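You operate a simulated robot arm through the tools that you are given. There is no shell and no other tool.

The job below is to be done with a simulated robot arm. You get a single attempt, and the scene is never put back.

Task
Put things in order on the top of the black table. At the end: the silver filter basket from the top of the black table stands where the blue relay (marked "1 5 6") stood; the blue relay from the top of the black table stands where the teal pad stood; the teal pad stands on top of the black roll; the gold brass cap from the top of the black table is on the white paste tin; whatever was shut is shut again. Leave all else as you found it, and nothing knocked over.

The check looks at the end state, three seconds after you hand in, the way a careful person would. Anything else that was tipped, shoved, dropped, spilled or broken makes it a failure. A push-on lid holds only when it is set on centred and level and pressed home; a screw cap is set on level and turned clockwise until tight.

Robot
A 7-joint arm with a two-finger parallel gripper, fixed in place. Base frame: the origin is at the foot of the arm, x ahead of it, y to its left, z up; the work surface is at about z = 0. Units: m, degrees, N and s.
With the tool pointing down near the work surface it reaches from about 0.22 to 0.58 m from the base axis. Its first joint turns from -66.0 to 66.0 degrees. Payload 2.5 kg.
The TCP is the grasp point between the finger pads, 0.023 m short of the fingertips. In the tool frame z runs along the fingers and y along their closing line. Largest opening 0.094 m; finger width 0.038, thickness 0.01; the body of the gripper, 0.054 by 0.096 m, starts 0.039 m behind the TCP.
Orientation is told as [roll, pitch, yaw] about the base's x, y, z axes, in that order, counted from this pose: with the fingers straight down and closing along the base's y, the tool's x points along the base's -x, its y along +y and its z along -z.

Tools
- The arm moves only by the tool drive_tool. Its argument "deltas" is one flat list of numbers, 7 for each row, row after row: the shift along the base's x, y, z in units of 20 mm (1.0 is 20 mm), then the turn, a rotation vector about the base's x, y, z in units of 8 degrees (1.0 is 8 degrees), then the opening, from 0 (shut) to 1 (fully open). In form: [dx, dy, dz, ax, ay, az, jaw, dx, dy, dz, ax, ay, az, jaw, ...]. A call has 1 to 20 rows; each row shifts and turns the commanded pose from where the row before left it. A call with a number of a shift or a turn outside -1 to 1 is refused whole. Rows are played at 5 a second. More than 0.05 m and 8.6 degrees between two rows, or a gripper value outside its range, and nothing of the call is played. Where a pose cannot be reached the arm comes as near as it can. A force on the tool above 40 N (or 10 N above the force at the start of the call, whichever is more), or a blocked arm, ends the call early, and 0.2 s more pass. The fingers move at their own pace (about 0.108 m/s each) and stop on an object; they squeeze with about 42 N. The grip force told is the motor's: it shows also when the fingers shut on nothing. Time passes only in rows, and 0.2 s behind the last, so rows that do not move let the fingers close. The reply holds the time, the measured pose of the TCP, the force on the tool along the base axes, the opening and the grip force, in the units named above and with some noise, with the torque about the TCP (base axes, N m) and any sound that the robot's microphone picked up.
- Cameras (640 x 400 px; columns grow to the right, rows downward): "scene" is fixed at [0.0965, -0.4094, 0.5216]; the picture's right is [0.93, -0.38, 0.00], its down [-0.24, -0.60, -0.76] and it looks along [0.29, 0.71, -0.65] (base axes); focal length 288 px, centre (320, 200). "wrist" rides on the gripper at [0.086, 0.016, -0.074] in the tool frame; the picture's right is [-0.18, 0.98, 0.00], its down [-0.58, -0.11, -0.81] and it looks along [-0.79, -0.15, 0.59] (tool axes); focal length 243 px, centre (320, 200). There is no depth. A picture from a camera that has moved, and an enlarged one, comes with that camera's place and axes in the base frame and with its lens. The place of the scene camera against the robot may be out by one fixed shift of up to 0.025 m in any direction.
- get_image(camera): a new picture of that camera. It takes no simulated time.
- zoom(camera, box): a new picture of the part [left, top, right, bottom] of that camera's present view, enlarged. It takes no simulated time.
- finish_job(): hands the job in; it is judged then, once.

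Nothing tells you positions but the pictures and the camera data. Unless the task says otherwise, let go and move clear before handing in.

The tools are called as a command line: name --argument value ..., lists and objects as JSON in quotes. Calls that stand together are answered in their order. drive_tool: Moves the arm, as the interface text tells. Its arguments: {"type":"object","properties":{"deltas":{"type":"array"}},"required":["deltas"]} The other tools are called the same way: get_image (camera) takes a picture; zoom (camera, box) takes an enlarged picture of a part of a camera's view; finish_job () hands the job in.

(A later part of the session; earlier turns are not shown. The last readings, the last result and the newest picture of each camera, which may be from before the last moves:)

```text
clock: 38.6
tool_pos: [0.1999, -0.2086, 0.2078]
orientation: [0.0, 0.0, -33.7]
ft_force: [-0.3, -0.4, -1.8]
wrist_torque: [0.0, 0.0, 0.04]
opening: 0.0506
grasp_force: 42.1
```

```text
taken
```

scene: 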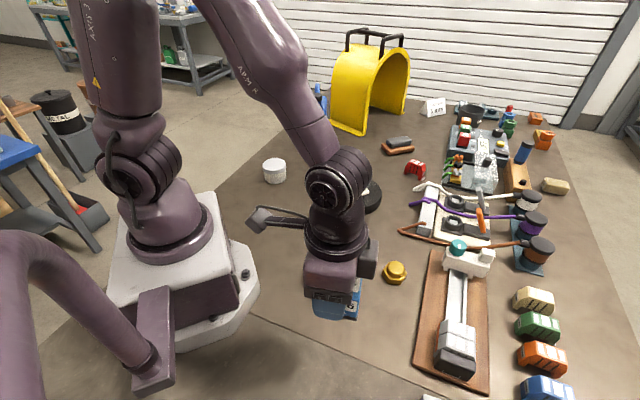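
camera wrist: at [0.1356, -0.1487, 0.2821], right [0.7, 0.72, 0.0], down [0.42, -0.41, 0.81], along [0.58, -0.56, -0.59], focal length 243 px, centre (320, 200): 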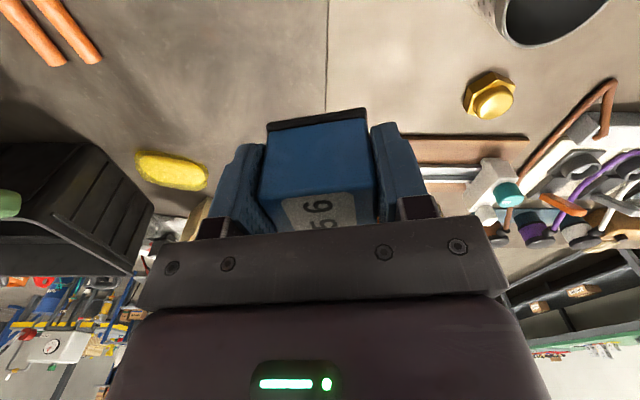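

drive_tool --deltas '[0, 0, -1, 0, 0, 0, 0, 0, 0, -1, 0, 0, 0, 0, 0, 0, -1, 0, 0, 0, 0, 0, 0, -1, 0, 0, 0, 0, 0, 0, -1, 0, 0, 0, 0, 0, 0, -1, 0, 0, 0, 0, 0, 0, -1, 0, 0, 0, 0, 0, 0, -0.5, 0, 0, 0, 0, 0, 0, 0, 0, 0, 0, 0]'

drive_tool --deltas '[0, 0, -0.2, 0, 0, 0, 0, 0, 0, -0.1, 0, 0, 0, 0, 0, 0, 0, 0, 0, 0, 0]'

zoom --camera "scene" --box '[270, 270, 410, 390]'

```text
clock: 40.6
tool_pos: [0.201, -0.2112, 0.0555]
orientation: [0.1, 0.0, -33.6]
ft_force: [-0.5, 0.5, -1.4]
wrist_torque: [0.01, 0.0, 0.0]
opening: 0.0505
grasp_force: 42.5
```

```text
clock: 41.4
tool_pos: [0.1993, -0.2114, 0.0484]
orientation: [0.0, 0.0, -33.6]
ft_force: [0.4, 0.2, -0.9]
wrist_torque: [0.03, 0.01, 0.0]
opening: 0.0505
grasp_force: 41.7
```

```text
3.33 times, centred on (340, 330) of scene
camera zoom: at [0.0965, -0.4094, 0.5216], right [0.93, -0.38, 0.0], down [-0.24, -0.6, -0.76], along [0.29, 0.71, -0.65], focal length 959 px, centre (253, -233)
```

zoom: 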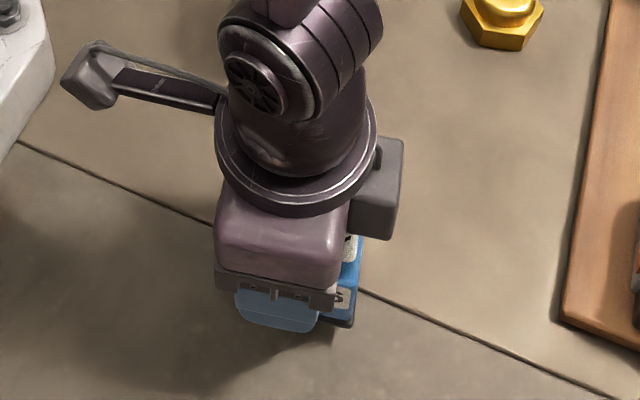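

Now come the last millimetres, watching the contact force.

drive_tool --deltas '[0, 0, -0.1, 0, 0, 0, 0, 0, 0, 0, 0, 0, 0, 0]'

drive_tool --deltas '[0, 0, -0.05, 0, 0, 0, 0, 0, 0, 0, 0, 0, 0, 0]'

```text
clock: 42.0
tool_pos: [0.1996, -0.2094, 0.0487]
orientation: [0.0, 0.0, -33.7]
ft_force: [0.0, -0.4, -2.0]
wrist_torque: [0.05, 0.02, 0.0]
opening: 0.0509
grasp_force: 42.0
```

```text
clock: 42.6
tool_pos: [0.1977, -0.2093, 0.048]
orientation: [0.0, 0.0, -33.7]
ft_force: [0.0, -0.2, -1.5]
wrist_torque: [0.0, 0.0, -0.02]
opening: 0.0508
grasp_force: 42.4
```

drive_tool --deltas '[0, 0, -0.05, 0, 0, 0, 0, 0, 0, 0, 0, 0, 0, 0]'

drive_tool --deltas '[0, 0, -0.05, 0, 0, 0, 0, 0, 0, 0, 0, 0, 0, 0]'

```text
clock: 43.2
tool_pos: [0.1993, -0.2095, 0.0466]
orientation: [0.0, 0.0, -33.7]
ft_force: [0.3, -0.6, -2.5]
wrist_torque: [0.01, 0.01, -0.02]
opening: 0.0507
grasp_force: 41.6
```

```text
clock: 43.8
tool_pos: [0.1989, -0.2087, 0.0446]
orientation: [0.0, 0.0, -33.7]
ft_force: [-2.0, 0.9, 6.6]
wrist_torque: [-0.04, -0.07, 0.0]
opening: 0.0507
grasp_force: 42.4
```

The relay is now touching the table. I'll let go and back straight up.

drive_tool --deltas '[0, 0, 0.03, 0, 0, 0, 0, 0, 0, 0, 0, 0, 0, 1, 0, 0, 0, 0, 0, 0, 1, 0, 0, 0, 0, 0, 0, 1, 0, 0, 0.5, 0, 0, 0, 1, 0, 0, 1, 0, 0, 0, 1, 0, 0, 1, 0, 0, 0, 1, 0, 0, 1, 0, 0, 0, 1, 0, 0, 1, 0, 0, 0, 1, 0, 0, 1, 0, 0, 0, 1, 0, 0, 1, 0, 0, 0, 1]'

get_image --camera "wrist"

get_image --camera "scene"

```text
clock: 46.2
tool_pos: [0.1992, -0.2073, 0.1799]
orientation: [0.0, 0.0, -33.6]
ft_force: [-0.4, -0.6, 0.3]
wrist_torque: [-0.02, 0.0, 0.0]
opening: 0.094
grasp_force: 0.1
```

```text
taken
camera wrist: at [0.1355, -0.1469, 0.2538], right [0.7, 0.72, 0.0], down [0.42, -0.41, 0.81], along [0.58, -0.56, -0.59], focal length 243 px, centre (320, 200)
```

wrist: 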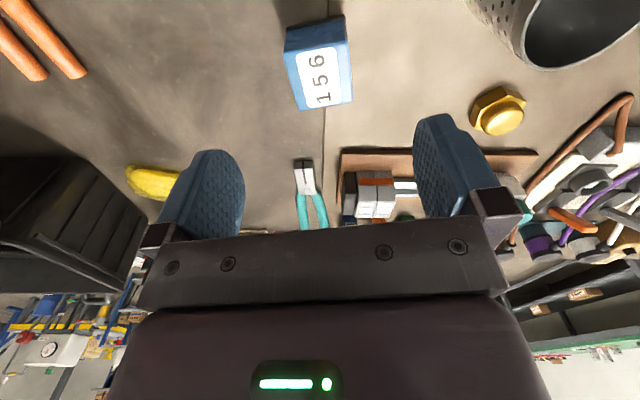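

```text
taken
```

scene: 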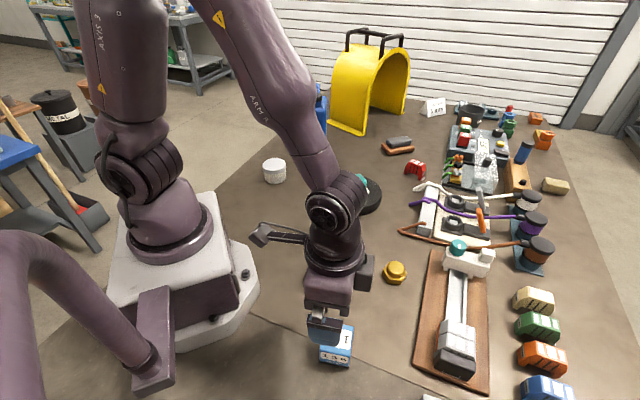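

The relay stands upright at the pad's old spot, about (0.208, -0.216). Next I move to view the silver basket and measure it.

drive_tool --deltas '[0, 0, 1, 0, 0, 0.7, 1, 0.34, 0.99, 1, 0, 0, 0.7, 1, 0.34, 0.99, 0, 0, 0, 0.7, 1, 0.34, 0.99, 0, 0, 0, 0.7, 1, 0.34, 0.99, 0, 0, 0, 0.7, 1, 0.34, 0.99, 0, 0, 0, 0.7, 1, 0.34, 0.99, 0, 0, 0, 0, 1, 0, 0, 0, 0, 0, 0, 1]'

get_image --camera "wrist"

zoom --camera "scene" --box '[270, 220, 430, 390]'

```text
clock: 48.0
tool_pos: [0.241, -0.0886, 0.2157]
orientation: [0.0, 0.0, 0.1]
ft_force: [1.1, 0.1, -0.2]
wrist_torque: [0.02, -0.02, 0.02]
opening: 0.0942
grasp_force: 0.0
```

```text
taken
camera wrist: at [0.1538, -0.0733, 0.2898], right [0.18, 0.98, 0.0], down [0.58, -0.11, 0.81], along [0.79, -0.15, -0.59], focal length 243 px, centre (320, 200)
```

wrist: 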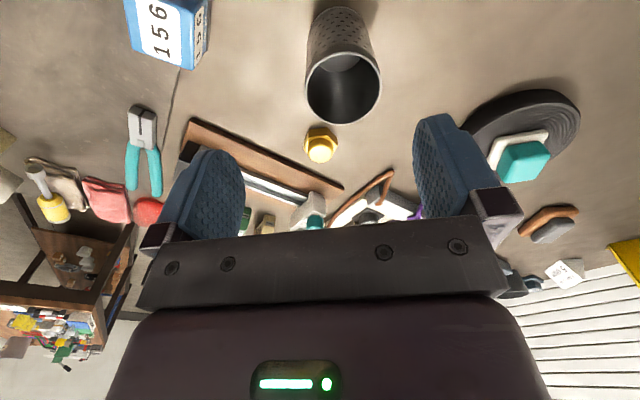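

```text
2.35 times, centred on (350, 305) of scene
camera zoom: at [0.0965, -0.4094, 0.5216], right [0.93, -0.38, 0.0], down [-0.24, -0.6, -0.76], along [0.29, 0.71, -0.65], focal length 677 px, centre (249, -47)
```

zoom: 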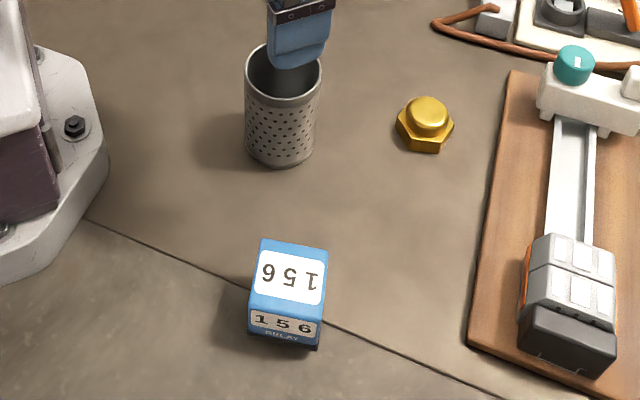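

zoom --camera "wrist" --box '[280, 0, 400, 170]'

```text
2.35 times, centred on (340, 85) of wrist
camera zoom: at [0.1538, -0.0733, 0.2898], right [0.18, 0.98, 0.0], down [0.58, -0.11, 0.81], along [0.79, -0.15, -0.59], focal length 571 px, centre (273, 471)
```

zoom: 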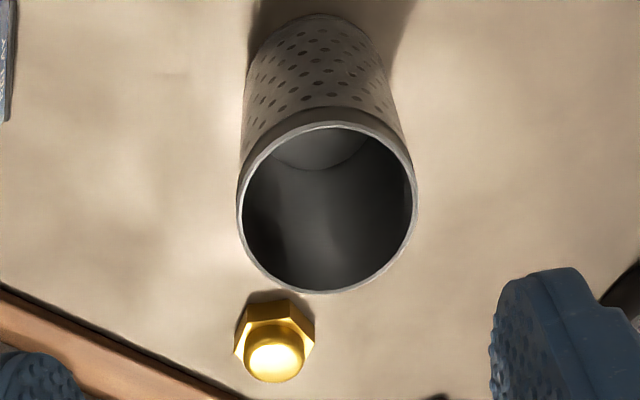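

The basket's rim is at z ≈ 0.095 and about 0.064 m across, with its centre near (0.262, -0.077). I'll close in above it to centre the jaws.

drive_tool --deltas '[0.55, 0.6, -1, 0, 0, 0, 1, 0, 0, -1, 0, 0, 0, 1, 0, 0, -0.4, 0, 0, 0, 1, 0, 0, 0, 0, 0, 0, 1]'

get_image --camera "wrist"

zoom --camera "scene" --box '[270, 190, 410, 310]'

```text
clock: 49.0
tool_pos: [0.2515, -0.0781, 0.1673]
orientation: [0.1, 0.0, -0.1]
ft_force: [0.3, -0.9, -0.8]
wrist_torque: [-0.03, 0.0, 0.01]
opening: 0.0938
grasp_force: 0.0
```

```text
taken
camera wrist: at [0.1647, -0.0618, 0.2418], right [0.19, 0.98, 0.0], down [0.58, -0.11, 0.81], along [0.79, -0.15, -0.59], focal length 243 px, centre (320, 200)
```

wrist: 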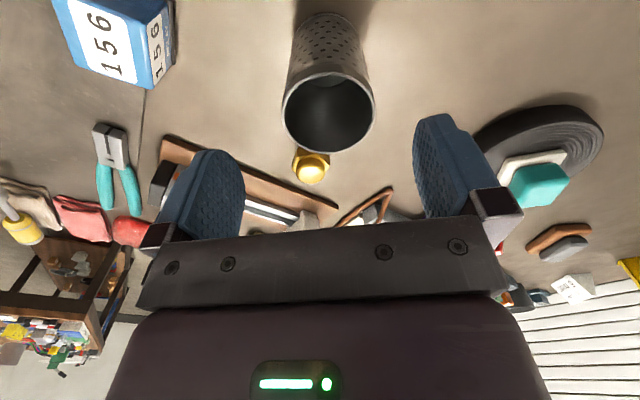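

```text
3.33 times, centred on (340, 250) of scene
camera zoom: at [0.0965, -0.4094, 0.5216], right [0.93, -0.38, 0.0], down [-0.24, -0.6, -0.76], along [0.29, 0.71, -0.65], focal length 959 px, centre (253, 33)
```

zoom: 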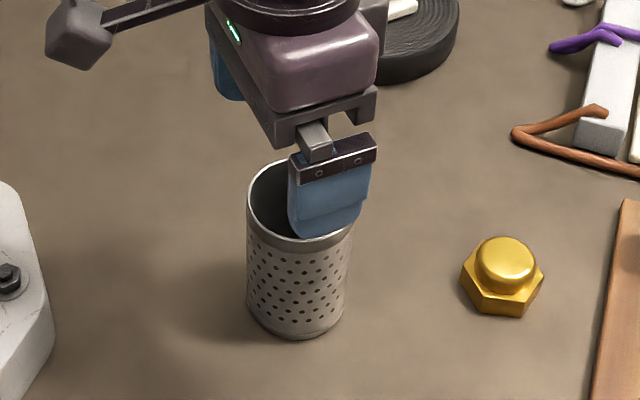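

The rim is at z ≈ 0.096 with its centre at (0.265, -0.075). I'm descending so the fingers straddle the upper wall.

drive_tool --deltas '[0.17, 0.08, -1, 0, 0, 0, 1, 0, 0, -1, 0, 0, 0, 1, 0, 0, -1, 0, 0, 0, 1, 0, 0, -1, 0, 0, 0, 1, 0, 0, -0.35, 0, 0, 0, 1, 0, 0, 0, 0, 0, 0, 1]'

get_image --camera "wrist"

zoom --camera "scene" --box '[270, 190, 410, 310]'

```text
clock: 50.4
tool_pos: [0.2552, -0.0757, 0.0812]
orientation: [0.0, 0.0, -0.1]
ft_force: [-0.1, 0.4, 0.0]
wrist_torque: [-0.04, -0.01, 0.01]
opening: 0.0938
grasp_force: 0.1
```

```text
taken
camera wrist: at [0.1688, -0.0612, 0.1552], right [0.19, 0.98, 0.0], down [0.58, -0.11, 0.81], along [0.79, -0.15, -0.59], focal length 243 px, centre (320, 200)
```

wrist: 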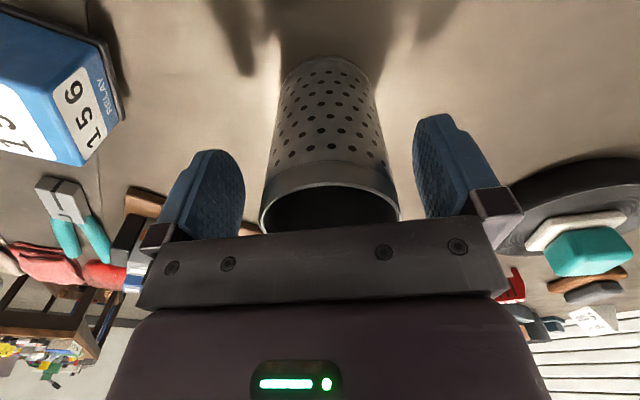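

```text
3.33 times, centred on (340, 250) of scene
camera zoom: at [0.0965, -0.4094, 0.5216], right [0.93, -0.38, 0.0], down [-0.24, -0.6, -0.76], along [0.29, 0.71, -0.65], focal length 959 px, centre (253, 33)
```

zoom: 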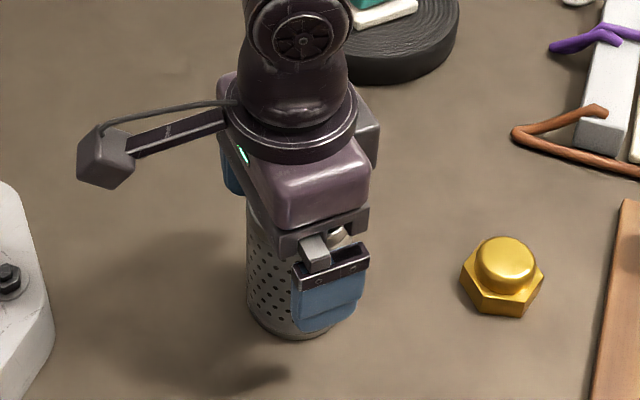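

The basket sits midway between the fingers, so I'm closing.

drive_tool --deltas '[0, 0, 0, 0, 0, 0, 0.7, 0, 0, 0, 0, 0, 0, 0.6, 0, 0, 0, 0, 0, 0, 0, 0, 0, 0, 0, 0, 0, 0, 0, 0, 0, 0, 0, 0, 0]'

get_image --camera "wrist"

```text
clock: 51.6
tool_pos: [0.2561, -0.0765, 0.0813]
orientation: [0.0, 0.0, -0.1]
ft_force: [-0.1, -1.1, -0.1]
wrist_torque: [0.0, 0.01, -0.01]
opening: 0.0636
grasp_force: 42.2
```

```text
taken
camera wrist: at [0.1687, -0.0612, 0.1553], right [0.18, 0.98, 0.0], down [0.58, -0.11, 0.81], along [0.79, -0.15, -0.59], focal length 243 px, centre (320, 200)
```

wrist: 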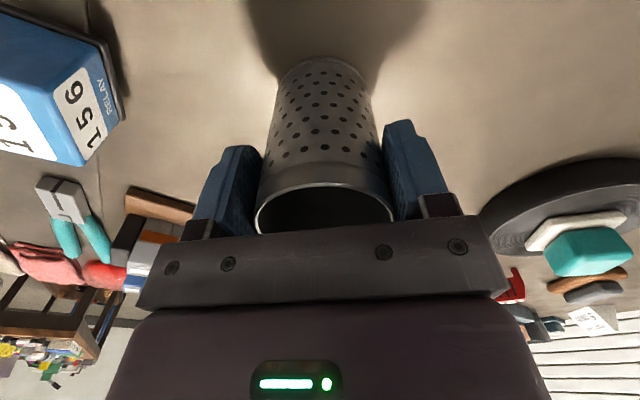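

The basket is gripped at 0.0636 m. I'm lifting it straight up and checking.

drive_tool --deltas '[0, 0, 0.5, 0, 0, 0, 0, 0, 0, 1, 0, 0, 0, 0, 0, 0, 1, 0, 0, 0, 0, 0, 0, 1, 0, 0, 0, 0, 0, 0, 1, 0, 0, 0, 0, 0, 0, 1, 0, 0, 0, 0, 0, 0, 1, 0, 0, 0, 0]'

get_image --camera "scene"

get_image --camera "wrist"

```text
clock: 53.2
tool_pos: [0.2542, -0.0792, 0.2113]
orientation: [0.0, -0.1, 0.0]
ft_force: [0.4, 0.2, -0.5]
wrist_torque: [0.0, 0.02, -0.01]
opening: 0.0632
grasp_force: 42.2
```

```text
taken
```

scene: 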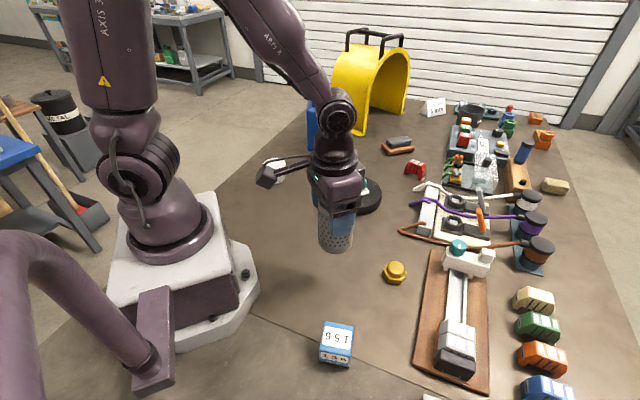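

```text
taken
camera wrist: at [0.1678, -0.0635, 0.2852], right [0.18, 0.98, 0.0], down [0.58, -0.11, 0.81], along [0.79, -0.15, -0.59], focal length 243 px, centre (320, 200)
```

wrist: 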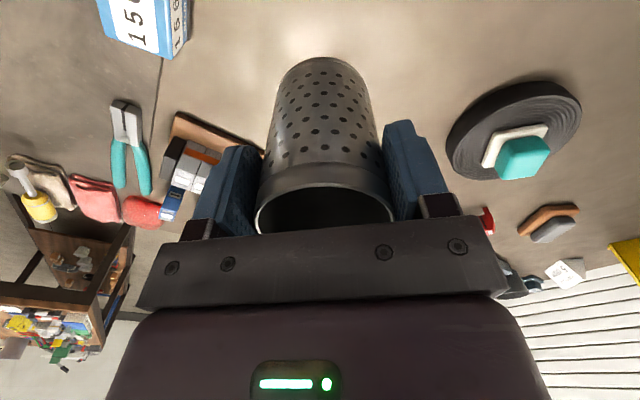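

It's held straight. I'm carrying it over to the relay's old spot.

drive_tool --deltas '[0.549, 0.9995, 0, 0, 0, 0.336, 0, 0.549, 0.9995, 0, 0, 0, 0.336, 0, 0.549, 0.9995, 0, 0, 0, 0.336, 0, 0.549, 0.9995, 0, 0, 0, 0.336, 0, 0.549, 0.9995, 0, 0, 0, 0.336, 0, 0.549, 0.9995, 0, 0, 0, 0.336, 0, 0.549, 0.9995, 0, 0, 0, 0.336, 0, 0.549, 0.9995, 0, 0, 0, 0.336, 0, 0.549, 0.9995, 0, 0, 0, 0.336, 0, 0.549, 0.9995, 0, 0, 0, 0.336, 0, 0.549, 0.9995, 0, 0, 0, 0.336, 0, 0.549, 0.9995, 0, 0, 0, 0.336, 0, 0.549, 0.9995, 0, 0, 0, 0.336, 0, 0.549, 0.9995, 0, 0, 0, 0.336, 0, 0.549, 0.9995, 0, 0, 0, 0.336, 0, 0.549, 0.9995, 0, 0, 0, 0.336, 0, 0.549, 0.9995, 0, 0, 0, 0.336, 0]'

drive_tool --deltas '[0.549, 0.9995, 0, 0, 0, 0.336, 0, 0.549, 0.9995, 0, 0, 0, 0.336, 0, 0.549, 0.9995, 0, 0, 0, 0.336, 0, 0.549, 0.9995, 0, 0, 0, 0.336, 0, 0, 0, 0, 0, 0, 0, 0]'

get_image --camera "wrist"

get_image --camera "scene"

```text
clock: 56.8
tool_pos: [0.4412, 0.2616, 0.2131]
orientation: [0.0, 0.1, 45.7]
ft_force: [-0.5, 0.2, -1.6]
wrist_torque: [-0.03, 0.01, 0.01]
opening: 0.0635
grasp_force: 42.1
```

```text
clock: 58.0
tool_pos: [0.4849, 0.3426, 0.2116]
orientation: [-0.1, 0.0, 56.4]
ft_force: [-0.5, 0.5, -1.2]
wrist_torque: [-0.04, 0.0, 0.0]
opening: 0.0633
grasp_force: 42.5
```

```text
taken
camera wrist: at [0.4235, 0.2783, 0.2864], right [-0.72, 0.7, 0.0], down [0.41, 0.43, 0.81], along [0.56, 0.58, -0.59], focal length 243 px, centre (320, 200)
```

wrist: 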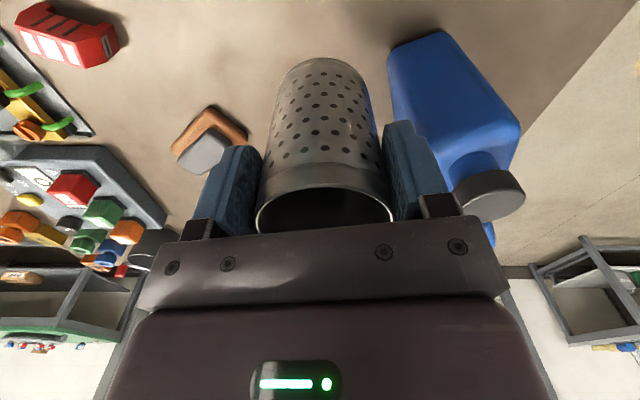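

```text
taken
```

scene: 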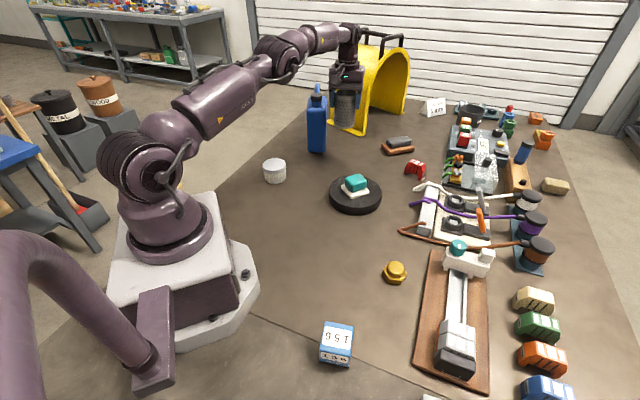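

The basket is over the spot and clear of the bottle, so I'm descending.

drive_tool --deltas '[0, 0, -1, 0, 0, 0, 0, 0, 0, -1, 0, 0, 0, 0, 0, 0, -1, 0, 0, 0, 0, 0, 0, -1, 0, 0, 0, 0, 0, 0, -1, 0, 0, 0, 0, 0, 0, -1, 0, 0, 0, 0, 0, 0, 0, 0, 0, 0, 0]'

drive_tool --deltas '[0, 0, -0.2, 0, 0, 0, 0, 0, 0, -0.1, 0, 0, 0, 0, 0, 0, 0, 0, 0, 0, 0]'

zoom --camera "scene" --box '[280, 70, 420, 190]'

```text
clock: 59.6
tool_pos: [0.4854, 0.3434, 0.0897]
orientation: [0.1, 0.1, 56.4]
ft_force: [-0.7, 0.3, -0.9]
wrist_torque: [0.0, -0.01, -0.02]
opening: 0.0634
grasp_force: 42.0
```

```text
clock: 60.4
tool_pos: [0.4859, 0.343, 0.0824]
orientation: [-0.1, 0.1, 56.4]
ft_force: [0.1, -0.4, -2.4]
wrist_torque: [-0.02, 0.03, 0.02]
opening: 0.0639
grasp_force: 42.3
```

```text
3.33 times, centred on (350, 130) of scene
camera zoom: at [0.0965, -0.4094, 0.5216], right [0.93, -0.38, 0.0], down [-0.24, -0.6, -0.76], along [0.29, 0.71, -0.65], focal length 959 px, centre (220, 433)
```

zoom: 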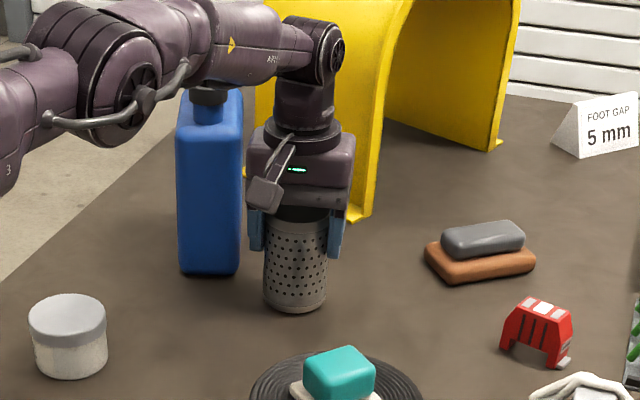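

drive_tool --deltas '[0, 0, -0.1, 0, 0, 0, 0, 0, 0, 0, 0, 0, 0, 0]'

drive_tool --deltas '[0, 0, -0.05, 0, 0, 0, 0, 0, 0, 0, 0, 0, 0, 0]'

drive_tool --deltas '[0, 0, -0.05, 0, 0, 0, 0, 0, 0, 0, 0, 0, 0, 0]'

```text
clock: 61.0
tool_pos: [0.485, 0.3417, 0.0826]
orientation: [0.0, 0.0, 56.3]
ft_force: [-0.1, -0.9, -1.6]
wrist_torque: [-0.01, 0.01, 0.0]
opening: 0.0633
grasp_force: 42.2
```

```text
clock: 61.6
tool_pos: [0.4845, 0.3432, 0.0819]
orientation: [-0.1, 0.0, 56.4]
ft_force: [0.3, -0.1, -1.1]
wrist_torque: [-0.02, 0.0, 0.01]
opening: 0.0634
grasp_force: 41.6
```

```text
clock: 62.2
tool_pos: [0.4851, 0.3428, 0.0802]
orientation: [0.0, 0.0, 56.4]
ft_force: [1.5, -0.6, 0.8]
wrist_torque: [0.05, -0.05, -0.02]
opening: 0.0635
grasp_force: 41.9
```

The basket is just touching down. I'll press a fraction more and then release.

drive_tool --deltas '[0, 0, -0.03, 0, 0, 0, 0, 0, 0, 0, 0, 0, 0, 0]'

drive_tool --deltas '[0, 0, 0, 0, 0, 0, 0.75, 0, 0, 0, 0, 0, 0, 1, 0, 0, 0, 0, 0, 0, 1, 0, 0, 0, 0, 0, 0, 1]'

get_image --camera "wrist"

zoom --camera "scene" --box '[280, 70, 420, 190]'

```text
clock: 62.8
tool_pos: [0.4839, 0.3438, 0.0811]
orientation: [0.0, 0.0, 56.4]
ft_force: [-1.9, -2.7, 7.1]
wrist_torque: [-0.09, 0.15, 0.04]
opening: 0.0637
grasp_force: 42.3
```

```text
clock: 63.8
tool_pos: [0.4851, 0.344, 0.0809]
orientation: [0.0, 0.1, 56.4]
ft_force: [0.1, 0.3, -0.4]
wrist_torque: [-0.04, 0.04, 0.0]
opening: 0.0939
grasp_force: 0.0
```

```text
taken
camera wrist: at [0.4235, 0.2793, 0.1547], right [-0.72, 0.7, 0.0], down [0.41, 0.42, 0.81], along [0.56, 0.58, -0.59], focal length 243 px, centre (320, 200)
```

wrist: 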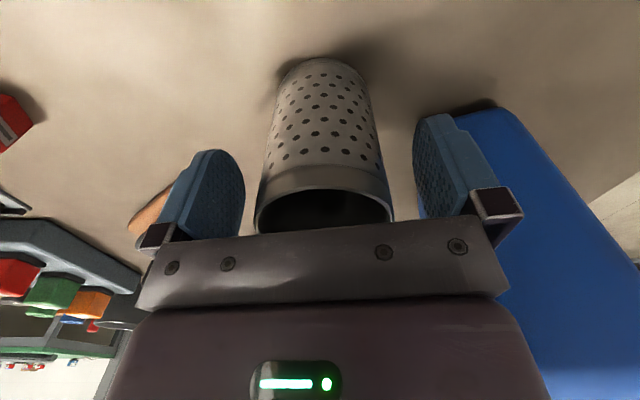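

```text
3.33 times, centred on (350, 130) of scene
camera zoom: at [0.0965, -0.4094, 0.5216], right [0.93, -0.38, 0.0], down [-0.24, -0.6, -0.76], along [0.29, 0.71, -0.65], focal length 959 px, centre (220, 433)
```

zoom: 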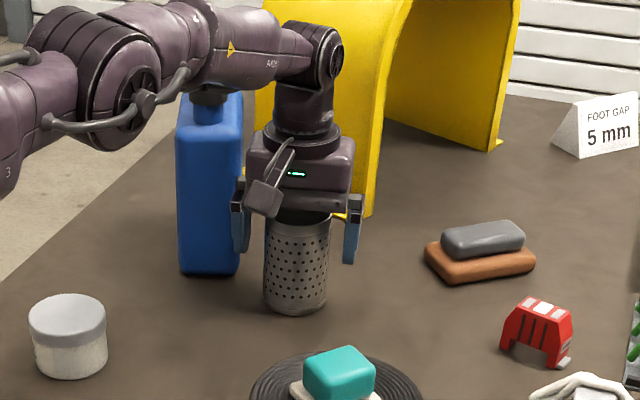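

The basket stands upright on the relay's old spot. I'm backing up vertically, then turning toward the tin to view it on the way.

drive_tool --deltas '[0, 0, 0.5, 0, 0, 0, 1, 0, 0, 1, 0, 0, 0, 1, 0, 0, 1, 0, 0, 0, 1, 0, 0, 1, 0, 0, 0, 1, 0, 0, 1, 0, 0, 0, 1, 0, 0, 1, 0, 0, 0, 1, 0, 0, 0.5, 0, 0, 0, 1]'

get_image --camera "scene"

get_image --camera "wrist"

```text
clock: 65.4
tool_pos: [0.4849, 0.3428, 0.1999]
orientation: [0.0, -0.1, 56.5]
ft_force: [0.6, -1.3, -0.5]
wrist_torque: [-0.01, 0.01, 0.01]
opening: 0.094
grasp_force: 0.0
```

```text
taken
```

scene: 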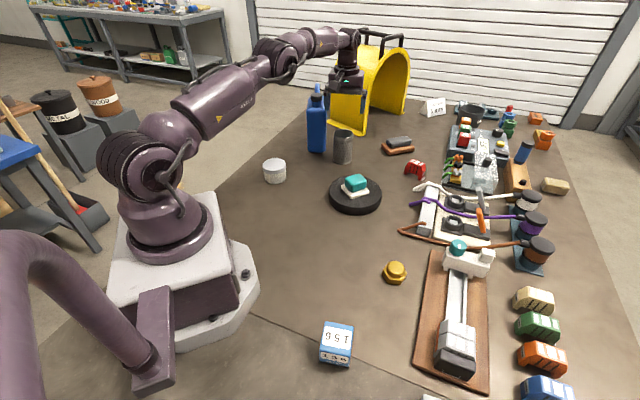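

```text
taken
camera wrist: at [0.4234, 0.2794, 0.2739], right [-0.72, 0.7, 0.0], down [0.41, 0.42, 0.81], along [0.56, 0.58, -0.59], focal length 243 px, centre (320, 200)
```

wrist: 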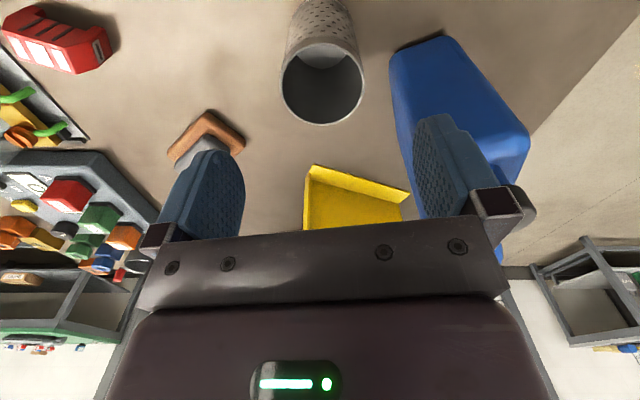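

drive_tool --deltas '[-0.95, -0.37, 0, 0, 0, 0.1, 1, -0.95, -0.37, 0, 0, 0, 0.1, 1, -0.95, -0.37, 0, 0, 0, 0.1, 1, -0.95, -0.37, 0, 0, 0, 0.1, 1, -0.95, -0.37, 0, 0, 0, 0.1, 1, -0.95, -0.37, 0, 0, 0, 0.1, 1, -0.95, -0.37, 0, 0, 0, 0.1, 1, -0.95, -0.37, 0, 0, 0, 0.1, 1, -0.95, -0.37, 0, 0, 0, 0.1, 1, -0.95, -0.37, 0, 0, 0, 0.1, 1, -0.95, -0.37, 0, 0, 0, 0, 1, -0.95, -0.37, 0, 0, 0, 0, 1, -0.95, -0.37, 0, 0, 0, 0, 1, -0.95, -0.37, 0, 0, 0, 0, 1]'

get_image --camera "wrist"

```text
clock: 68.4
tool_pos: [0.2187, 0.2384, 0.2011]
orientation: [-0.1, -0.1, 64.5]
ft_force: [-0.7, -0.2, 1.1]
wrist_torque: [0.01, 0.01, 0.01]
opening: 0.0944
grasp_force: 0.0
```

```text
taken
camera wrist: at [0.1662, 0.1659, 0.2746], right [-0.81, 0.59, 0.0], down [0.35, 0.48, 0.81], along [0.48, 0.65, -0.59], focal length 243 px, centre (320, 200)
```

wrist: 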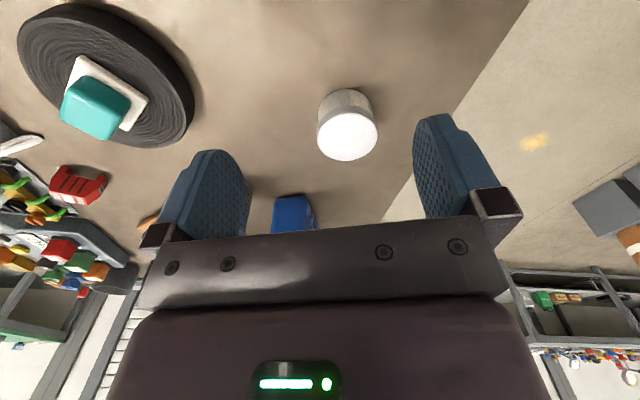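

zoom --camera "wrist" --box '[300, 75, 400, 175]'

```text
4.00 times, centred on (350, 125) of wrist
camera zoom: at [0.1662, 0.1659, 0.2746], right [-0.81, 0.59, 0.0], down [0.35, 0.48, 0.81], along [0.48, 0.65, -0.59], focal length 970 px, centre (200, 500)
```

zoom: 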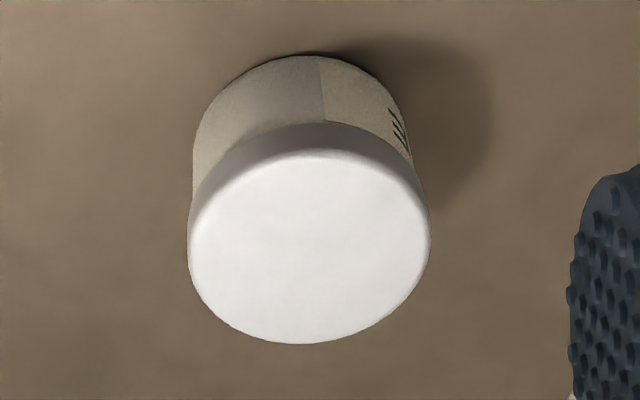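

The tin's lid is on and flat, centred at (0.247, 0.332) with its top at z ≈ 0.049. Now I'm going to look at the brass cap.

drive_tool --deltas '[0.298, -0.966, -0.09, 0, 0, -0.518, 1, 0.298, -0.966, -0.09, 0, 0, -0.518, 1, 0.298, -0.966, -0.09, 0, 0, -0.518, 1, 0.298, -0.966, -0.09, 0, 0, -0.518, 1, 0.298, -0.966, -0.09, 0, 0, -0.518, 1, 0.298, -0.966, -0.09, 0, 0, -0.518, 1, 0.298, -0.966, -0.09, 0, 0, -0.518, 1, 0.298, -0.966, -0.09, 0, 0, -0.518, 1, 0.298, -0.966, -0.09, 0, 0, -0.518, 1, 0.298, -0.966, -0.09, 0, 0, -0.518, 1, 0.298, -0.966, -0.09, 0, 0, -0.518, 1, 0.298, -0.966, -0.09, 0, 0, -0.518, 1, 0.298, -0.966, -0.09, 0, 0, -0.518, 1, 0.298, -0.966, -0.09, 0, 0, -0.518, 1, 0.298, -0.966, -0.09, 0, 0, -0.518, 1, 0.298, -0.966, -0.09, 0, 0, -0.518, 1, 0.298, -0.966, -0.09, 0, 0, -0.518, 1, 0, 0, 0, 0, 0, 0, 1]'

get_image --camera "wrist"

```text
clock: 72.2
tool_pos: [0.3236, -0.0894, 0.1698]
orientation: [0.0, 0.0, -6.0]
ft_force: [-1.3, -0.1, 0.4]
wrist_torque: [-0.01, 0.0, 0.03]
opening: 0.094
grasp_force: 0.1
```

```text
taken
camera wrist: at [0.2387, -0.0651, 0.2436], right [0.29, 0.96, 0.0], down [0.57, -0.17, 0.81], along [0.77, -0.23, -0.59], focal length 243 px, centre (320, 200)
```

wrist: 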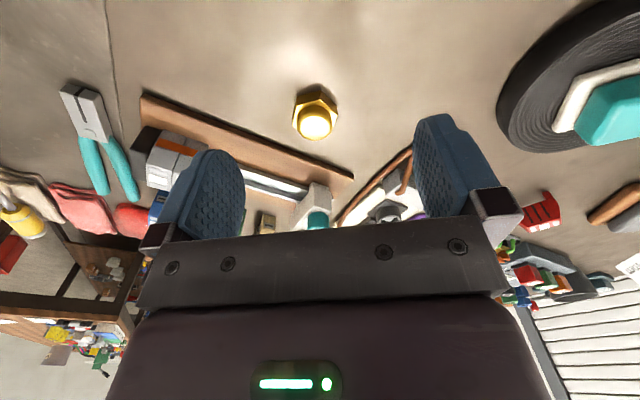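

zoom --camera "wrist" --box '[280, 75, 350, 150]'

zoom --camera "wrist" --box '[240, 60, 440, 240]'

```text
5.33 times, centred on (315, 112) of wrist
camera zoom: at [0.2387, -0.0651, 0.2436], right [0.29, 0.96, 0.0], down [0.57, -0.17, 0.81], along [0.77, -0.23, -0.59], focal length 1294 px, centre (347, 667)
```

zoom: 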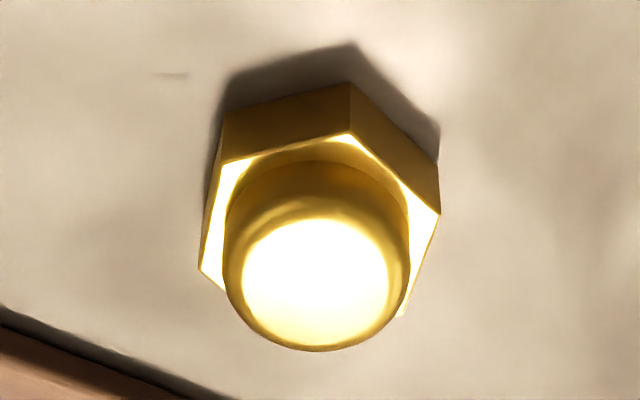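

```text
2.22 times, centred on (340, 150) of wrist
camera zoom: at [0.2387, -0.0651, 0.2436], right [0.29, 0.96, 0.0], down [0.57, -0.17, 0.81], along [0.77, -0.23, -0.59], focal length 539 px, centre (276, 311)
```

zoom: 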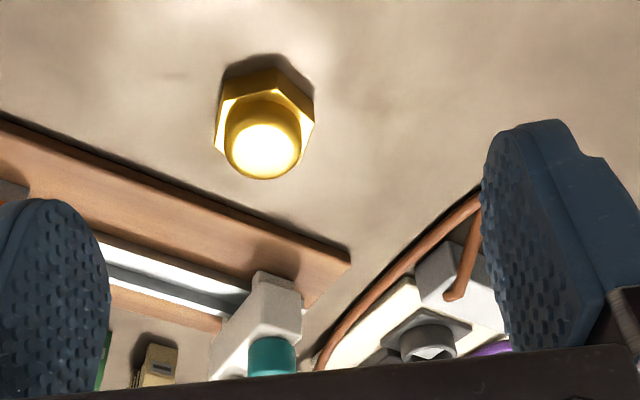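

The brass cap is a hexagon about 0.044 m across its flats, centred at (0.391, -0.117), 0.017 m tall with a dome up to 0.030. I'll turn the jaws to match a pair of flats and hover.

drive_tool --deltas '[0.875, -0.335, -0.5, 0, 0, -0.797, 1, 0.875, -0.335, -0.5, 0, 0, -0.797, 1, 0.875, -0.335, -1, 0, 0, -0.797, 1, 0.875, -0.335, -1, 0, 0, -0.797, 1, 0, 0, -1, 0, 0, 0, 1, 0, 0, 0, 0, 0, 0, 1]'

get_image --camera "wrist"

zoom --camera "scene" --box '[330, 200, 470, 320]'

```text
clock: 73.6
tool_pos: [0.3915, -0.1148, 0.0898]
orientation: [0.0, 0.0, -31.5]
ft_force: [-0.1, 0.0, -0.4]
wrist_torque: [0.03, -0.02, 0.01]
opening: 0.094
grasp_force: 0.0
```

```text
taken
camera wrist: at [0.3264, -0.0566, 0.1633], right [0.67, 0.74, 0.0], down [0.44, -0.4, 0.81], along [0.6, -0.54, -0.59], focal length 243 px, centre (320, 200)
```

wrist: 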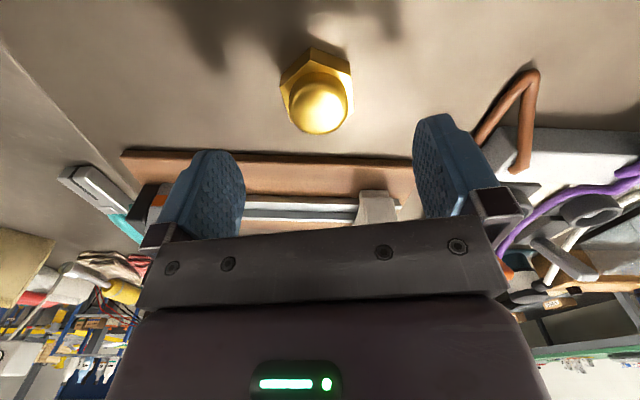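

```text
3.33 times, centred on (400, 260) of scene
camera zoom: at [0.0965, -0.4094, 0.5216], right [0.93, -0.38, 0.0], down [-0.24, -0.6, -0.76], along [0.29, 0.71, -0.65], focal length 959 px, centre (53, 0)
```

zoom: 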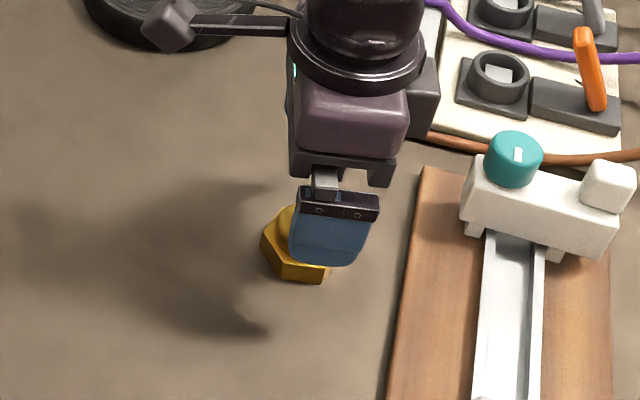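

drive_tool --deltas '[0, 0, -1, 0, 0, 0, 1, 0, 0, -1, 0, 0, 0, 1, 0, 0, -1, 0, 0, 0, 1, 0, 0, -0.2, 0, 0, 0, 1, 0, 0, 0, 0, 0, 0, 1]'

get_image --camera "wrist"

```text
clock: 74.8
tool_pos: [0.3927, -0.115, 0.0238]
orientation: [0.1, -0.1, -31.5]
ft_force: [0.1, 0.2, -0.5]
wrist_torque: [-0.02, 0.02, -0.01]
opening: 0.0941
grasp_force: 0.1
```

```text
taken
camera wrist: at [0.3263, -0.0567, 0.0981], right [0.67, 0.74, 0.0], down [0.44, -0.4, 0.81], along [0.6, -0.54, -0.59], focal length 243 px, centre (320, 200)
```

wrist: 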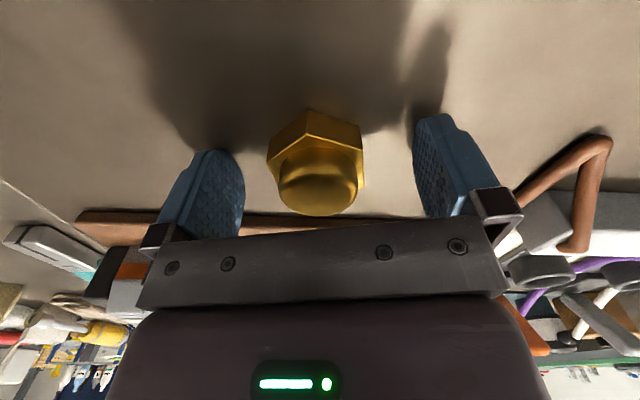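

drive_tool --deltas '[0, 0, 0, 0, 0, 0, 0.6, 0, 0, 0, 0, 0, 0, 0, 0, 0, 0, 0, 0, 0, 0, 0, 0, 0, 0, 0, 0, 0, 0, 0, 0, 0, 0, 0, 0]'

get_image --camera "wrist"

```text
clock: 76.0
tool_pos: [0.3916, -0.1141, 0.0244]
orientation: [0.0, 0.1, -31.5]
ft_force: [-0.5, 0.4, -0.3]
wrist_torque: [0.01, 0.05, 0.01]
opening: 0.0504
grasp_force: 41.9
```

```text
taken
camera wrist: at [0.3262, -0.0566, 0.0982], right [0.67, 0.74, 0.0], down [0.44, -0.4, 0.81], along [0.6, -0.54, -0.59], focal length 243 px, centre (320, 200)
```

wrist: 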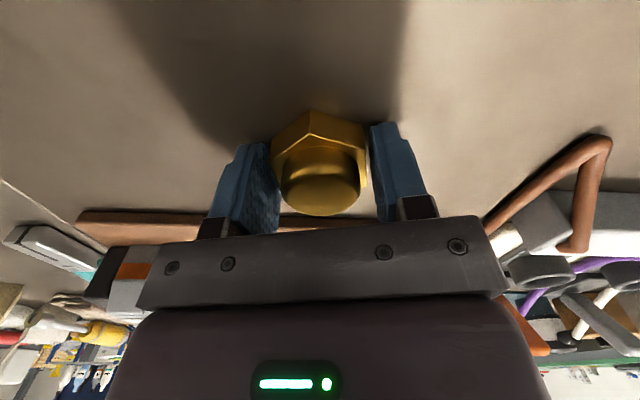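

The cap is held at 0.050 m. I lift it a little to check the grip.

drive_tool --deltas '[0, 0, 0.5, 0, 0, 0, 0, 0, 0, 0.5, 0, 0, 0, 0, 0, 0, 1, 0, 0, 0, 0, 0, 0, 0, 0, 0, 0, 0]'

get_image --camera "wrist"

zoom --camera "scene" --box '[330, 200, 470, 320]'

```text
clock: 77.0
tool_pos: [0.3902, -0.1152, 0.0646]
orientation: [0.0, 0.0, -31.5]
ft_force: [0.0, 0.5, -1.2]
wrist_torque: [0.01, 0.02, 0.02]
opening: 0.0503
grasp_force: 41.9
```

```text
taken
camera wrist: at [0.3253, -0.0569, 0.14], right [0.67, 0.74, 0.0], down [0.44, -0.4, 0.81], along [0.6, -0.54, -0.59], focal length 243 px, centre (320, 200)
```

wrist: 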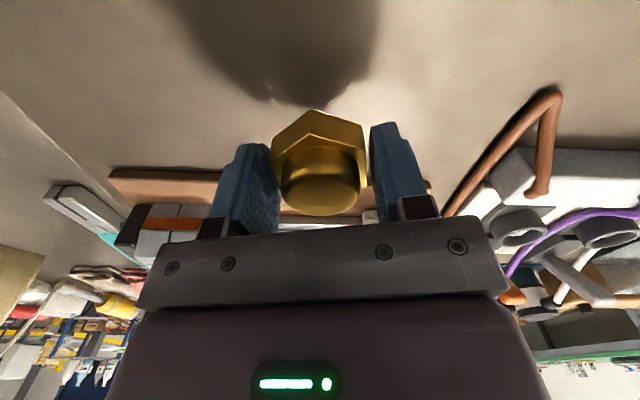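

```text
3.33 times, centred on (400, 260) of scene
camera zoom: at [0.0965, -0.4094, 0.5216], right [0.93, -0.38, 0.0], down [-0.24, -0.6, -0.76], along [0.29, 0.71, -0.65], focal length 959 px, centre (53, 0)
```

zoom: 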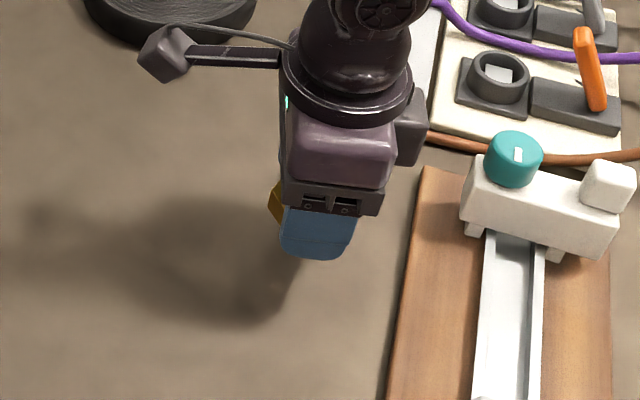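

The cap is held firmly, so I'm carrying it to above the white tin.

drive_tool --deltas '[0, 0, 1, 0, 0, 0, 0, 0, 0, 1, 0, 0, 0, 0, -0.311, 0.978, 1, 0, 0, 0.3804, 0, -0.311, 0.978, 1, 0, 0, 0.3804, 0, -0.311, 0.978, 0.5, 0, 0, 0.3804, 0, -0.311, 0.978, 0, 0, 0, 0.3804, 0, -0.311, 0.978, 0, 0, 0, 0.3804, 0, -0.311, 0.978, 0, 0, 0, 0.3804, 0, -0.311, 0.978, 0, 0, 0, 0.3804, 0, -0.311, 0.978, 0, 0, 0, 0.3804, 0, -0.311, 0.978, 0, 0, 0, 0.3804, 0, -0.311, 0.978, 0, 0, 0, 0.3804, 0, -0.311, 0.978, 0, 0, 0, 0.3804, 0, -0.311, 0.978, 0, 0, 0, 0.3804, 0]'

drive_tool --deltas '[-0.311, 0.978, 0, 0, 0, 0.3804, 0, -0.311, 0.978, 0, 0, 0, 0.3804, 0, -0.311, 0.978, 0, 0, 0, 0.3804, 0, -0.311, 0.978, 0, 0, 0, 0.3804, 0, -0.311, 0.978, 0, 0, 0, 0.3804, 0, -0.311, 0.978, 0, 0, 0, 0.3804, 0, -0.311, 0.978, 0, 0, 0, 0.3804, 0, -0.311, 0.978, 0, 0, 0, 0.3804, 0, -0.311, 0.978, 0, 0, 0, 0.3804, 0, -0.311, 0.978, 0, 0, 0, 0.3804, 0, -0.311, 0.978, 0, 0, 0, 0.3804, 0, 0, 0, 0, 0, 0, 0, 0]'

get_image --camera "wrist"

get_image --camera "scene"

```text
clock: 80.0
tool_pos: [0.3165, 0.1221, 0.1559]
orientation: [0.0, 0.0, 5.1]
ft_force: [0.1, -0.2, -2.6]
wrist_torque: [0.0, -0.01, 0.04]
opening: 0.0505
grasp_force: 41.5
```

```text
clock: 82.6
tool_pos: [0.25, 0.3344, 0.154]
orientation: [0.0, 0.0, 38.5]
ft_force: [0.9, -1.0, -1.2]
wrist_torque: [-0.01, -0.03, -0.01]
opening: 0.0503
grasp_force: 41.7
```

```text
taken
camera wrist: at [0.1713, 0.2919, 0.2286], right [-0.47, 0.88, 0.0], down [0.52, 0.28, 0.81], along [0.71, 0.38, -0.59], focal length 243 px, centre (320, 200)
```

wrist: 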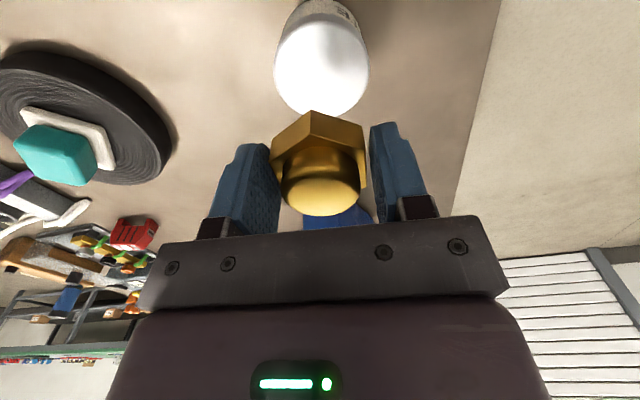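

```text
taken
```

scene: 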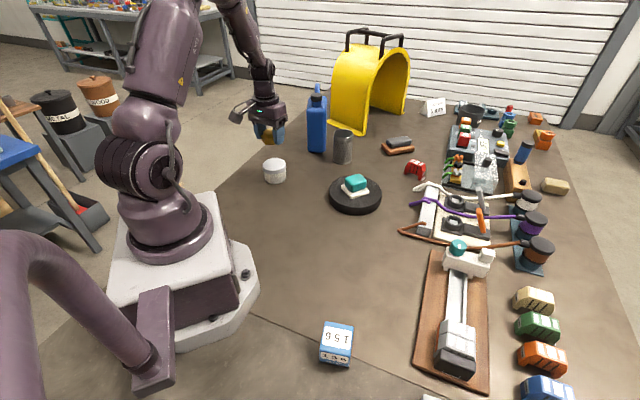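

The cap is centred over the lid. I'm lowering it to just above.

drive_tool --deltas '[0, 0, -1, 0, 0, 0, 0, 0, 0, -1, 0, 0, 0, 0, 0, 0, -1, 0, 0, 0, 0, 0, 0, -0.55, 0, 0, 0, 0, 0, 0, 0, 0, 0, 0, 0]'

get_image --camera "wrist"

zoom --camera "scene" --box '[230, 110, 330, 200]'

```text
clock: 83.8
tool_pos: [0.2497, 0.333, 0.0853]
orientation: [-0.1, -0.1, 38.5]
ft_force: [0.5, -0.2, -1.9]
wrist_torque: [0.03, 0.02, 0.04]
opening: 0.0507
grasp_force: 41.7
```

```text
taken
camera wrist: at [0.1722, 0.2918, 0.1598], right [-0.47, 0.88, 0.0], down [0.52, 0.28, 0.81], along [0.71, 0.38, -0.59], focal length 243 px, centre (320, 200)
```

wrist: 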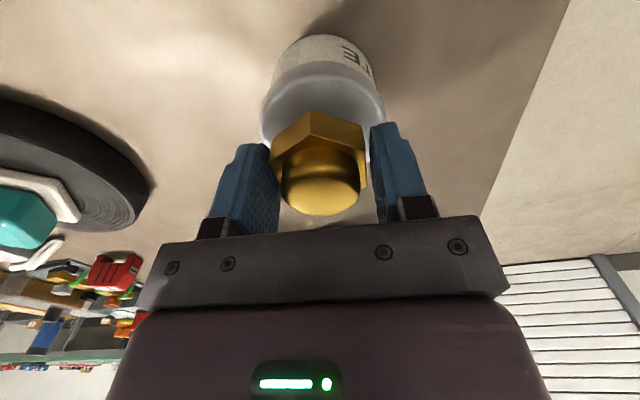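

```text
4.44 times, centred on (280, 155) of scene
camera zoom: at [0.0965, -0.4094, 0.5216], right [0.93, -0.38, 0.0], down [-0.24, -0.6, -0.76], along [0.29, 0.71, -0.65], focal length 1279 px, centre (498, 400)
```

zoom: 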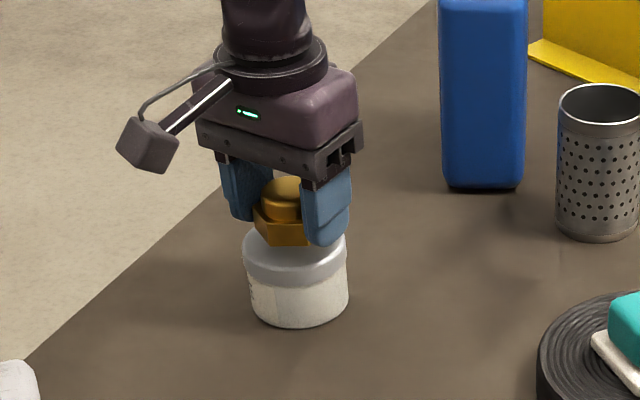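

drive_tool --deltas '[0, 0, -0.15, 0, 0, 0, 0, 0, 0, -0.1, 0, 0, 0, 0, 0, 0, 0, 0, 0, 0, 0]'

drive_tool --deltas '[0, 0, -0.1, 0, 0, 0, 0, 0, 0, 0, 0, 0, 0, 0]'

drive_tool --deltas '[0, 0, -0.05, 0, 0, 0, 0, 0, 0, 0, 0, 0, 0, 0]'

```text
clock: 84.6
tool_pos: [0.2496, 0.3335, 0.0809]
orientation: [-0.1, 0.0, 38.6]
ft_force: [-0.3, 0.6, -1.0]
wrist_torque: [0.0, -0.01, -0.01]
opening: 0.0505
grasp_force: 42.2
```

```text
clock: 85.2
tool_pos: [0.2487, 0.3347, 0.0781]
orientation: [0.0, 0.1, 38.5]
ft_force: [0.0, -0.3, -2.3]
wrist_torque: [-0.01, -0.03, 0.01]
opening: 0.0505
grasp_force: 41.9
```

```text
clock: 85.8
tool_pos: [0.2491, 0.3366, 0.0769]
orientation: [0.1, -0.1, 38.6]
ft_force: [-0.4, -0.2, -0.8]
wrist_torque: [0.01, -0.01, 0.0]
opening: 0.0505
grasp_force: 42.1
```

drive_tool --deltas '[0, 0, -0.05, 0, 0, 0, 0, 0, 0, 0, 0, 0, 0, 0]'

drive_tool --deltas '[0, 0, -0.05, 0, 0, 0, 0, 0, 0, 0, 0, 0, 0, 0]'

zoom --camera "scene" --box '[245, 130, 305, 195]'

```text
clock: 86.4
tool_pos: [0.2495, 0.3364, 0.0763]
orientation: [0.0, 0.0, 38.5]
ft_force: [-4.8, -5.8, 18.1]
wrist_torque: [-0.15, 0.16, 0.02]
opening: 0.0505
grasp_force: 42.1
```

```text
clock: 87.0
tool_pos: [0.249, 0.3367, 0.0752]
orientation: [0.0, -0.2, 38.4]
ft_force: [-5.3, -6.8, 36.3]
wrist_torque: [-0.31, 0.21, 0.03]
opening: 0.0503
grasp_force: 41.8
```

```text
6.15 times, centred on (275, 162) of scene
camera zoom: at [0.0964, -0.4095, 0.5215], right [0.93, -0.38, 0.0], down [-0.24, -0.6, -0.76], along [0.29, 0.71, -0.65], focal length 1771 px, centre (597, 431)
```

zoom: 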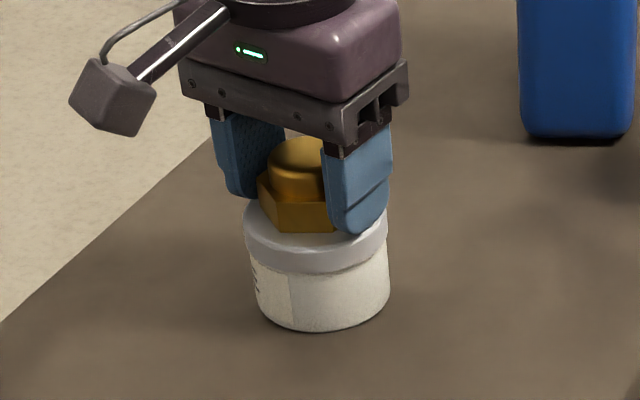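

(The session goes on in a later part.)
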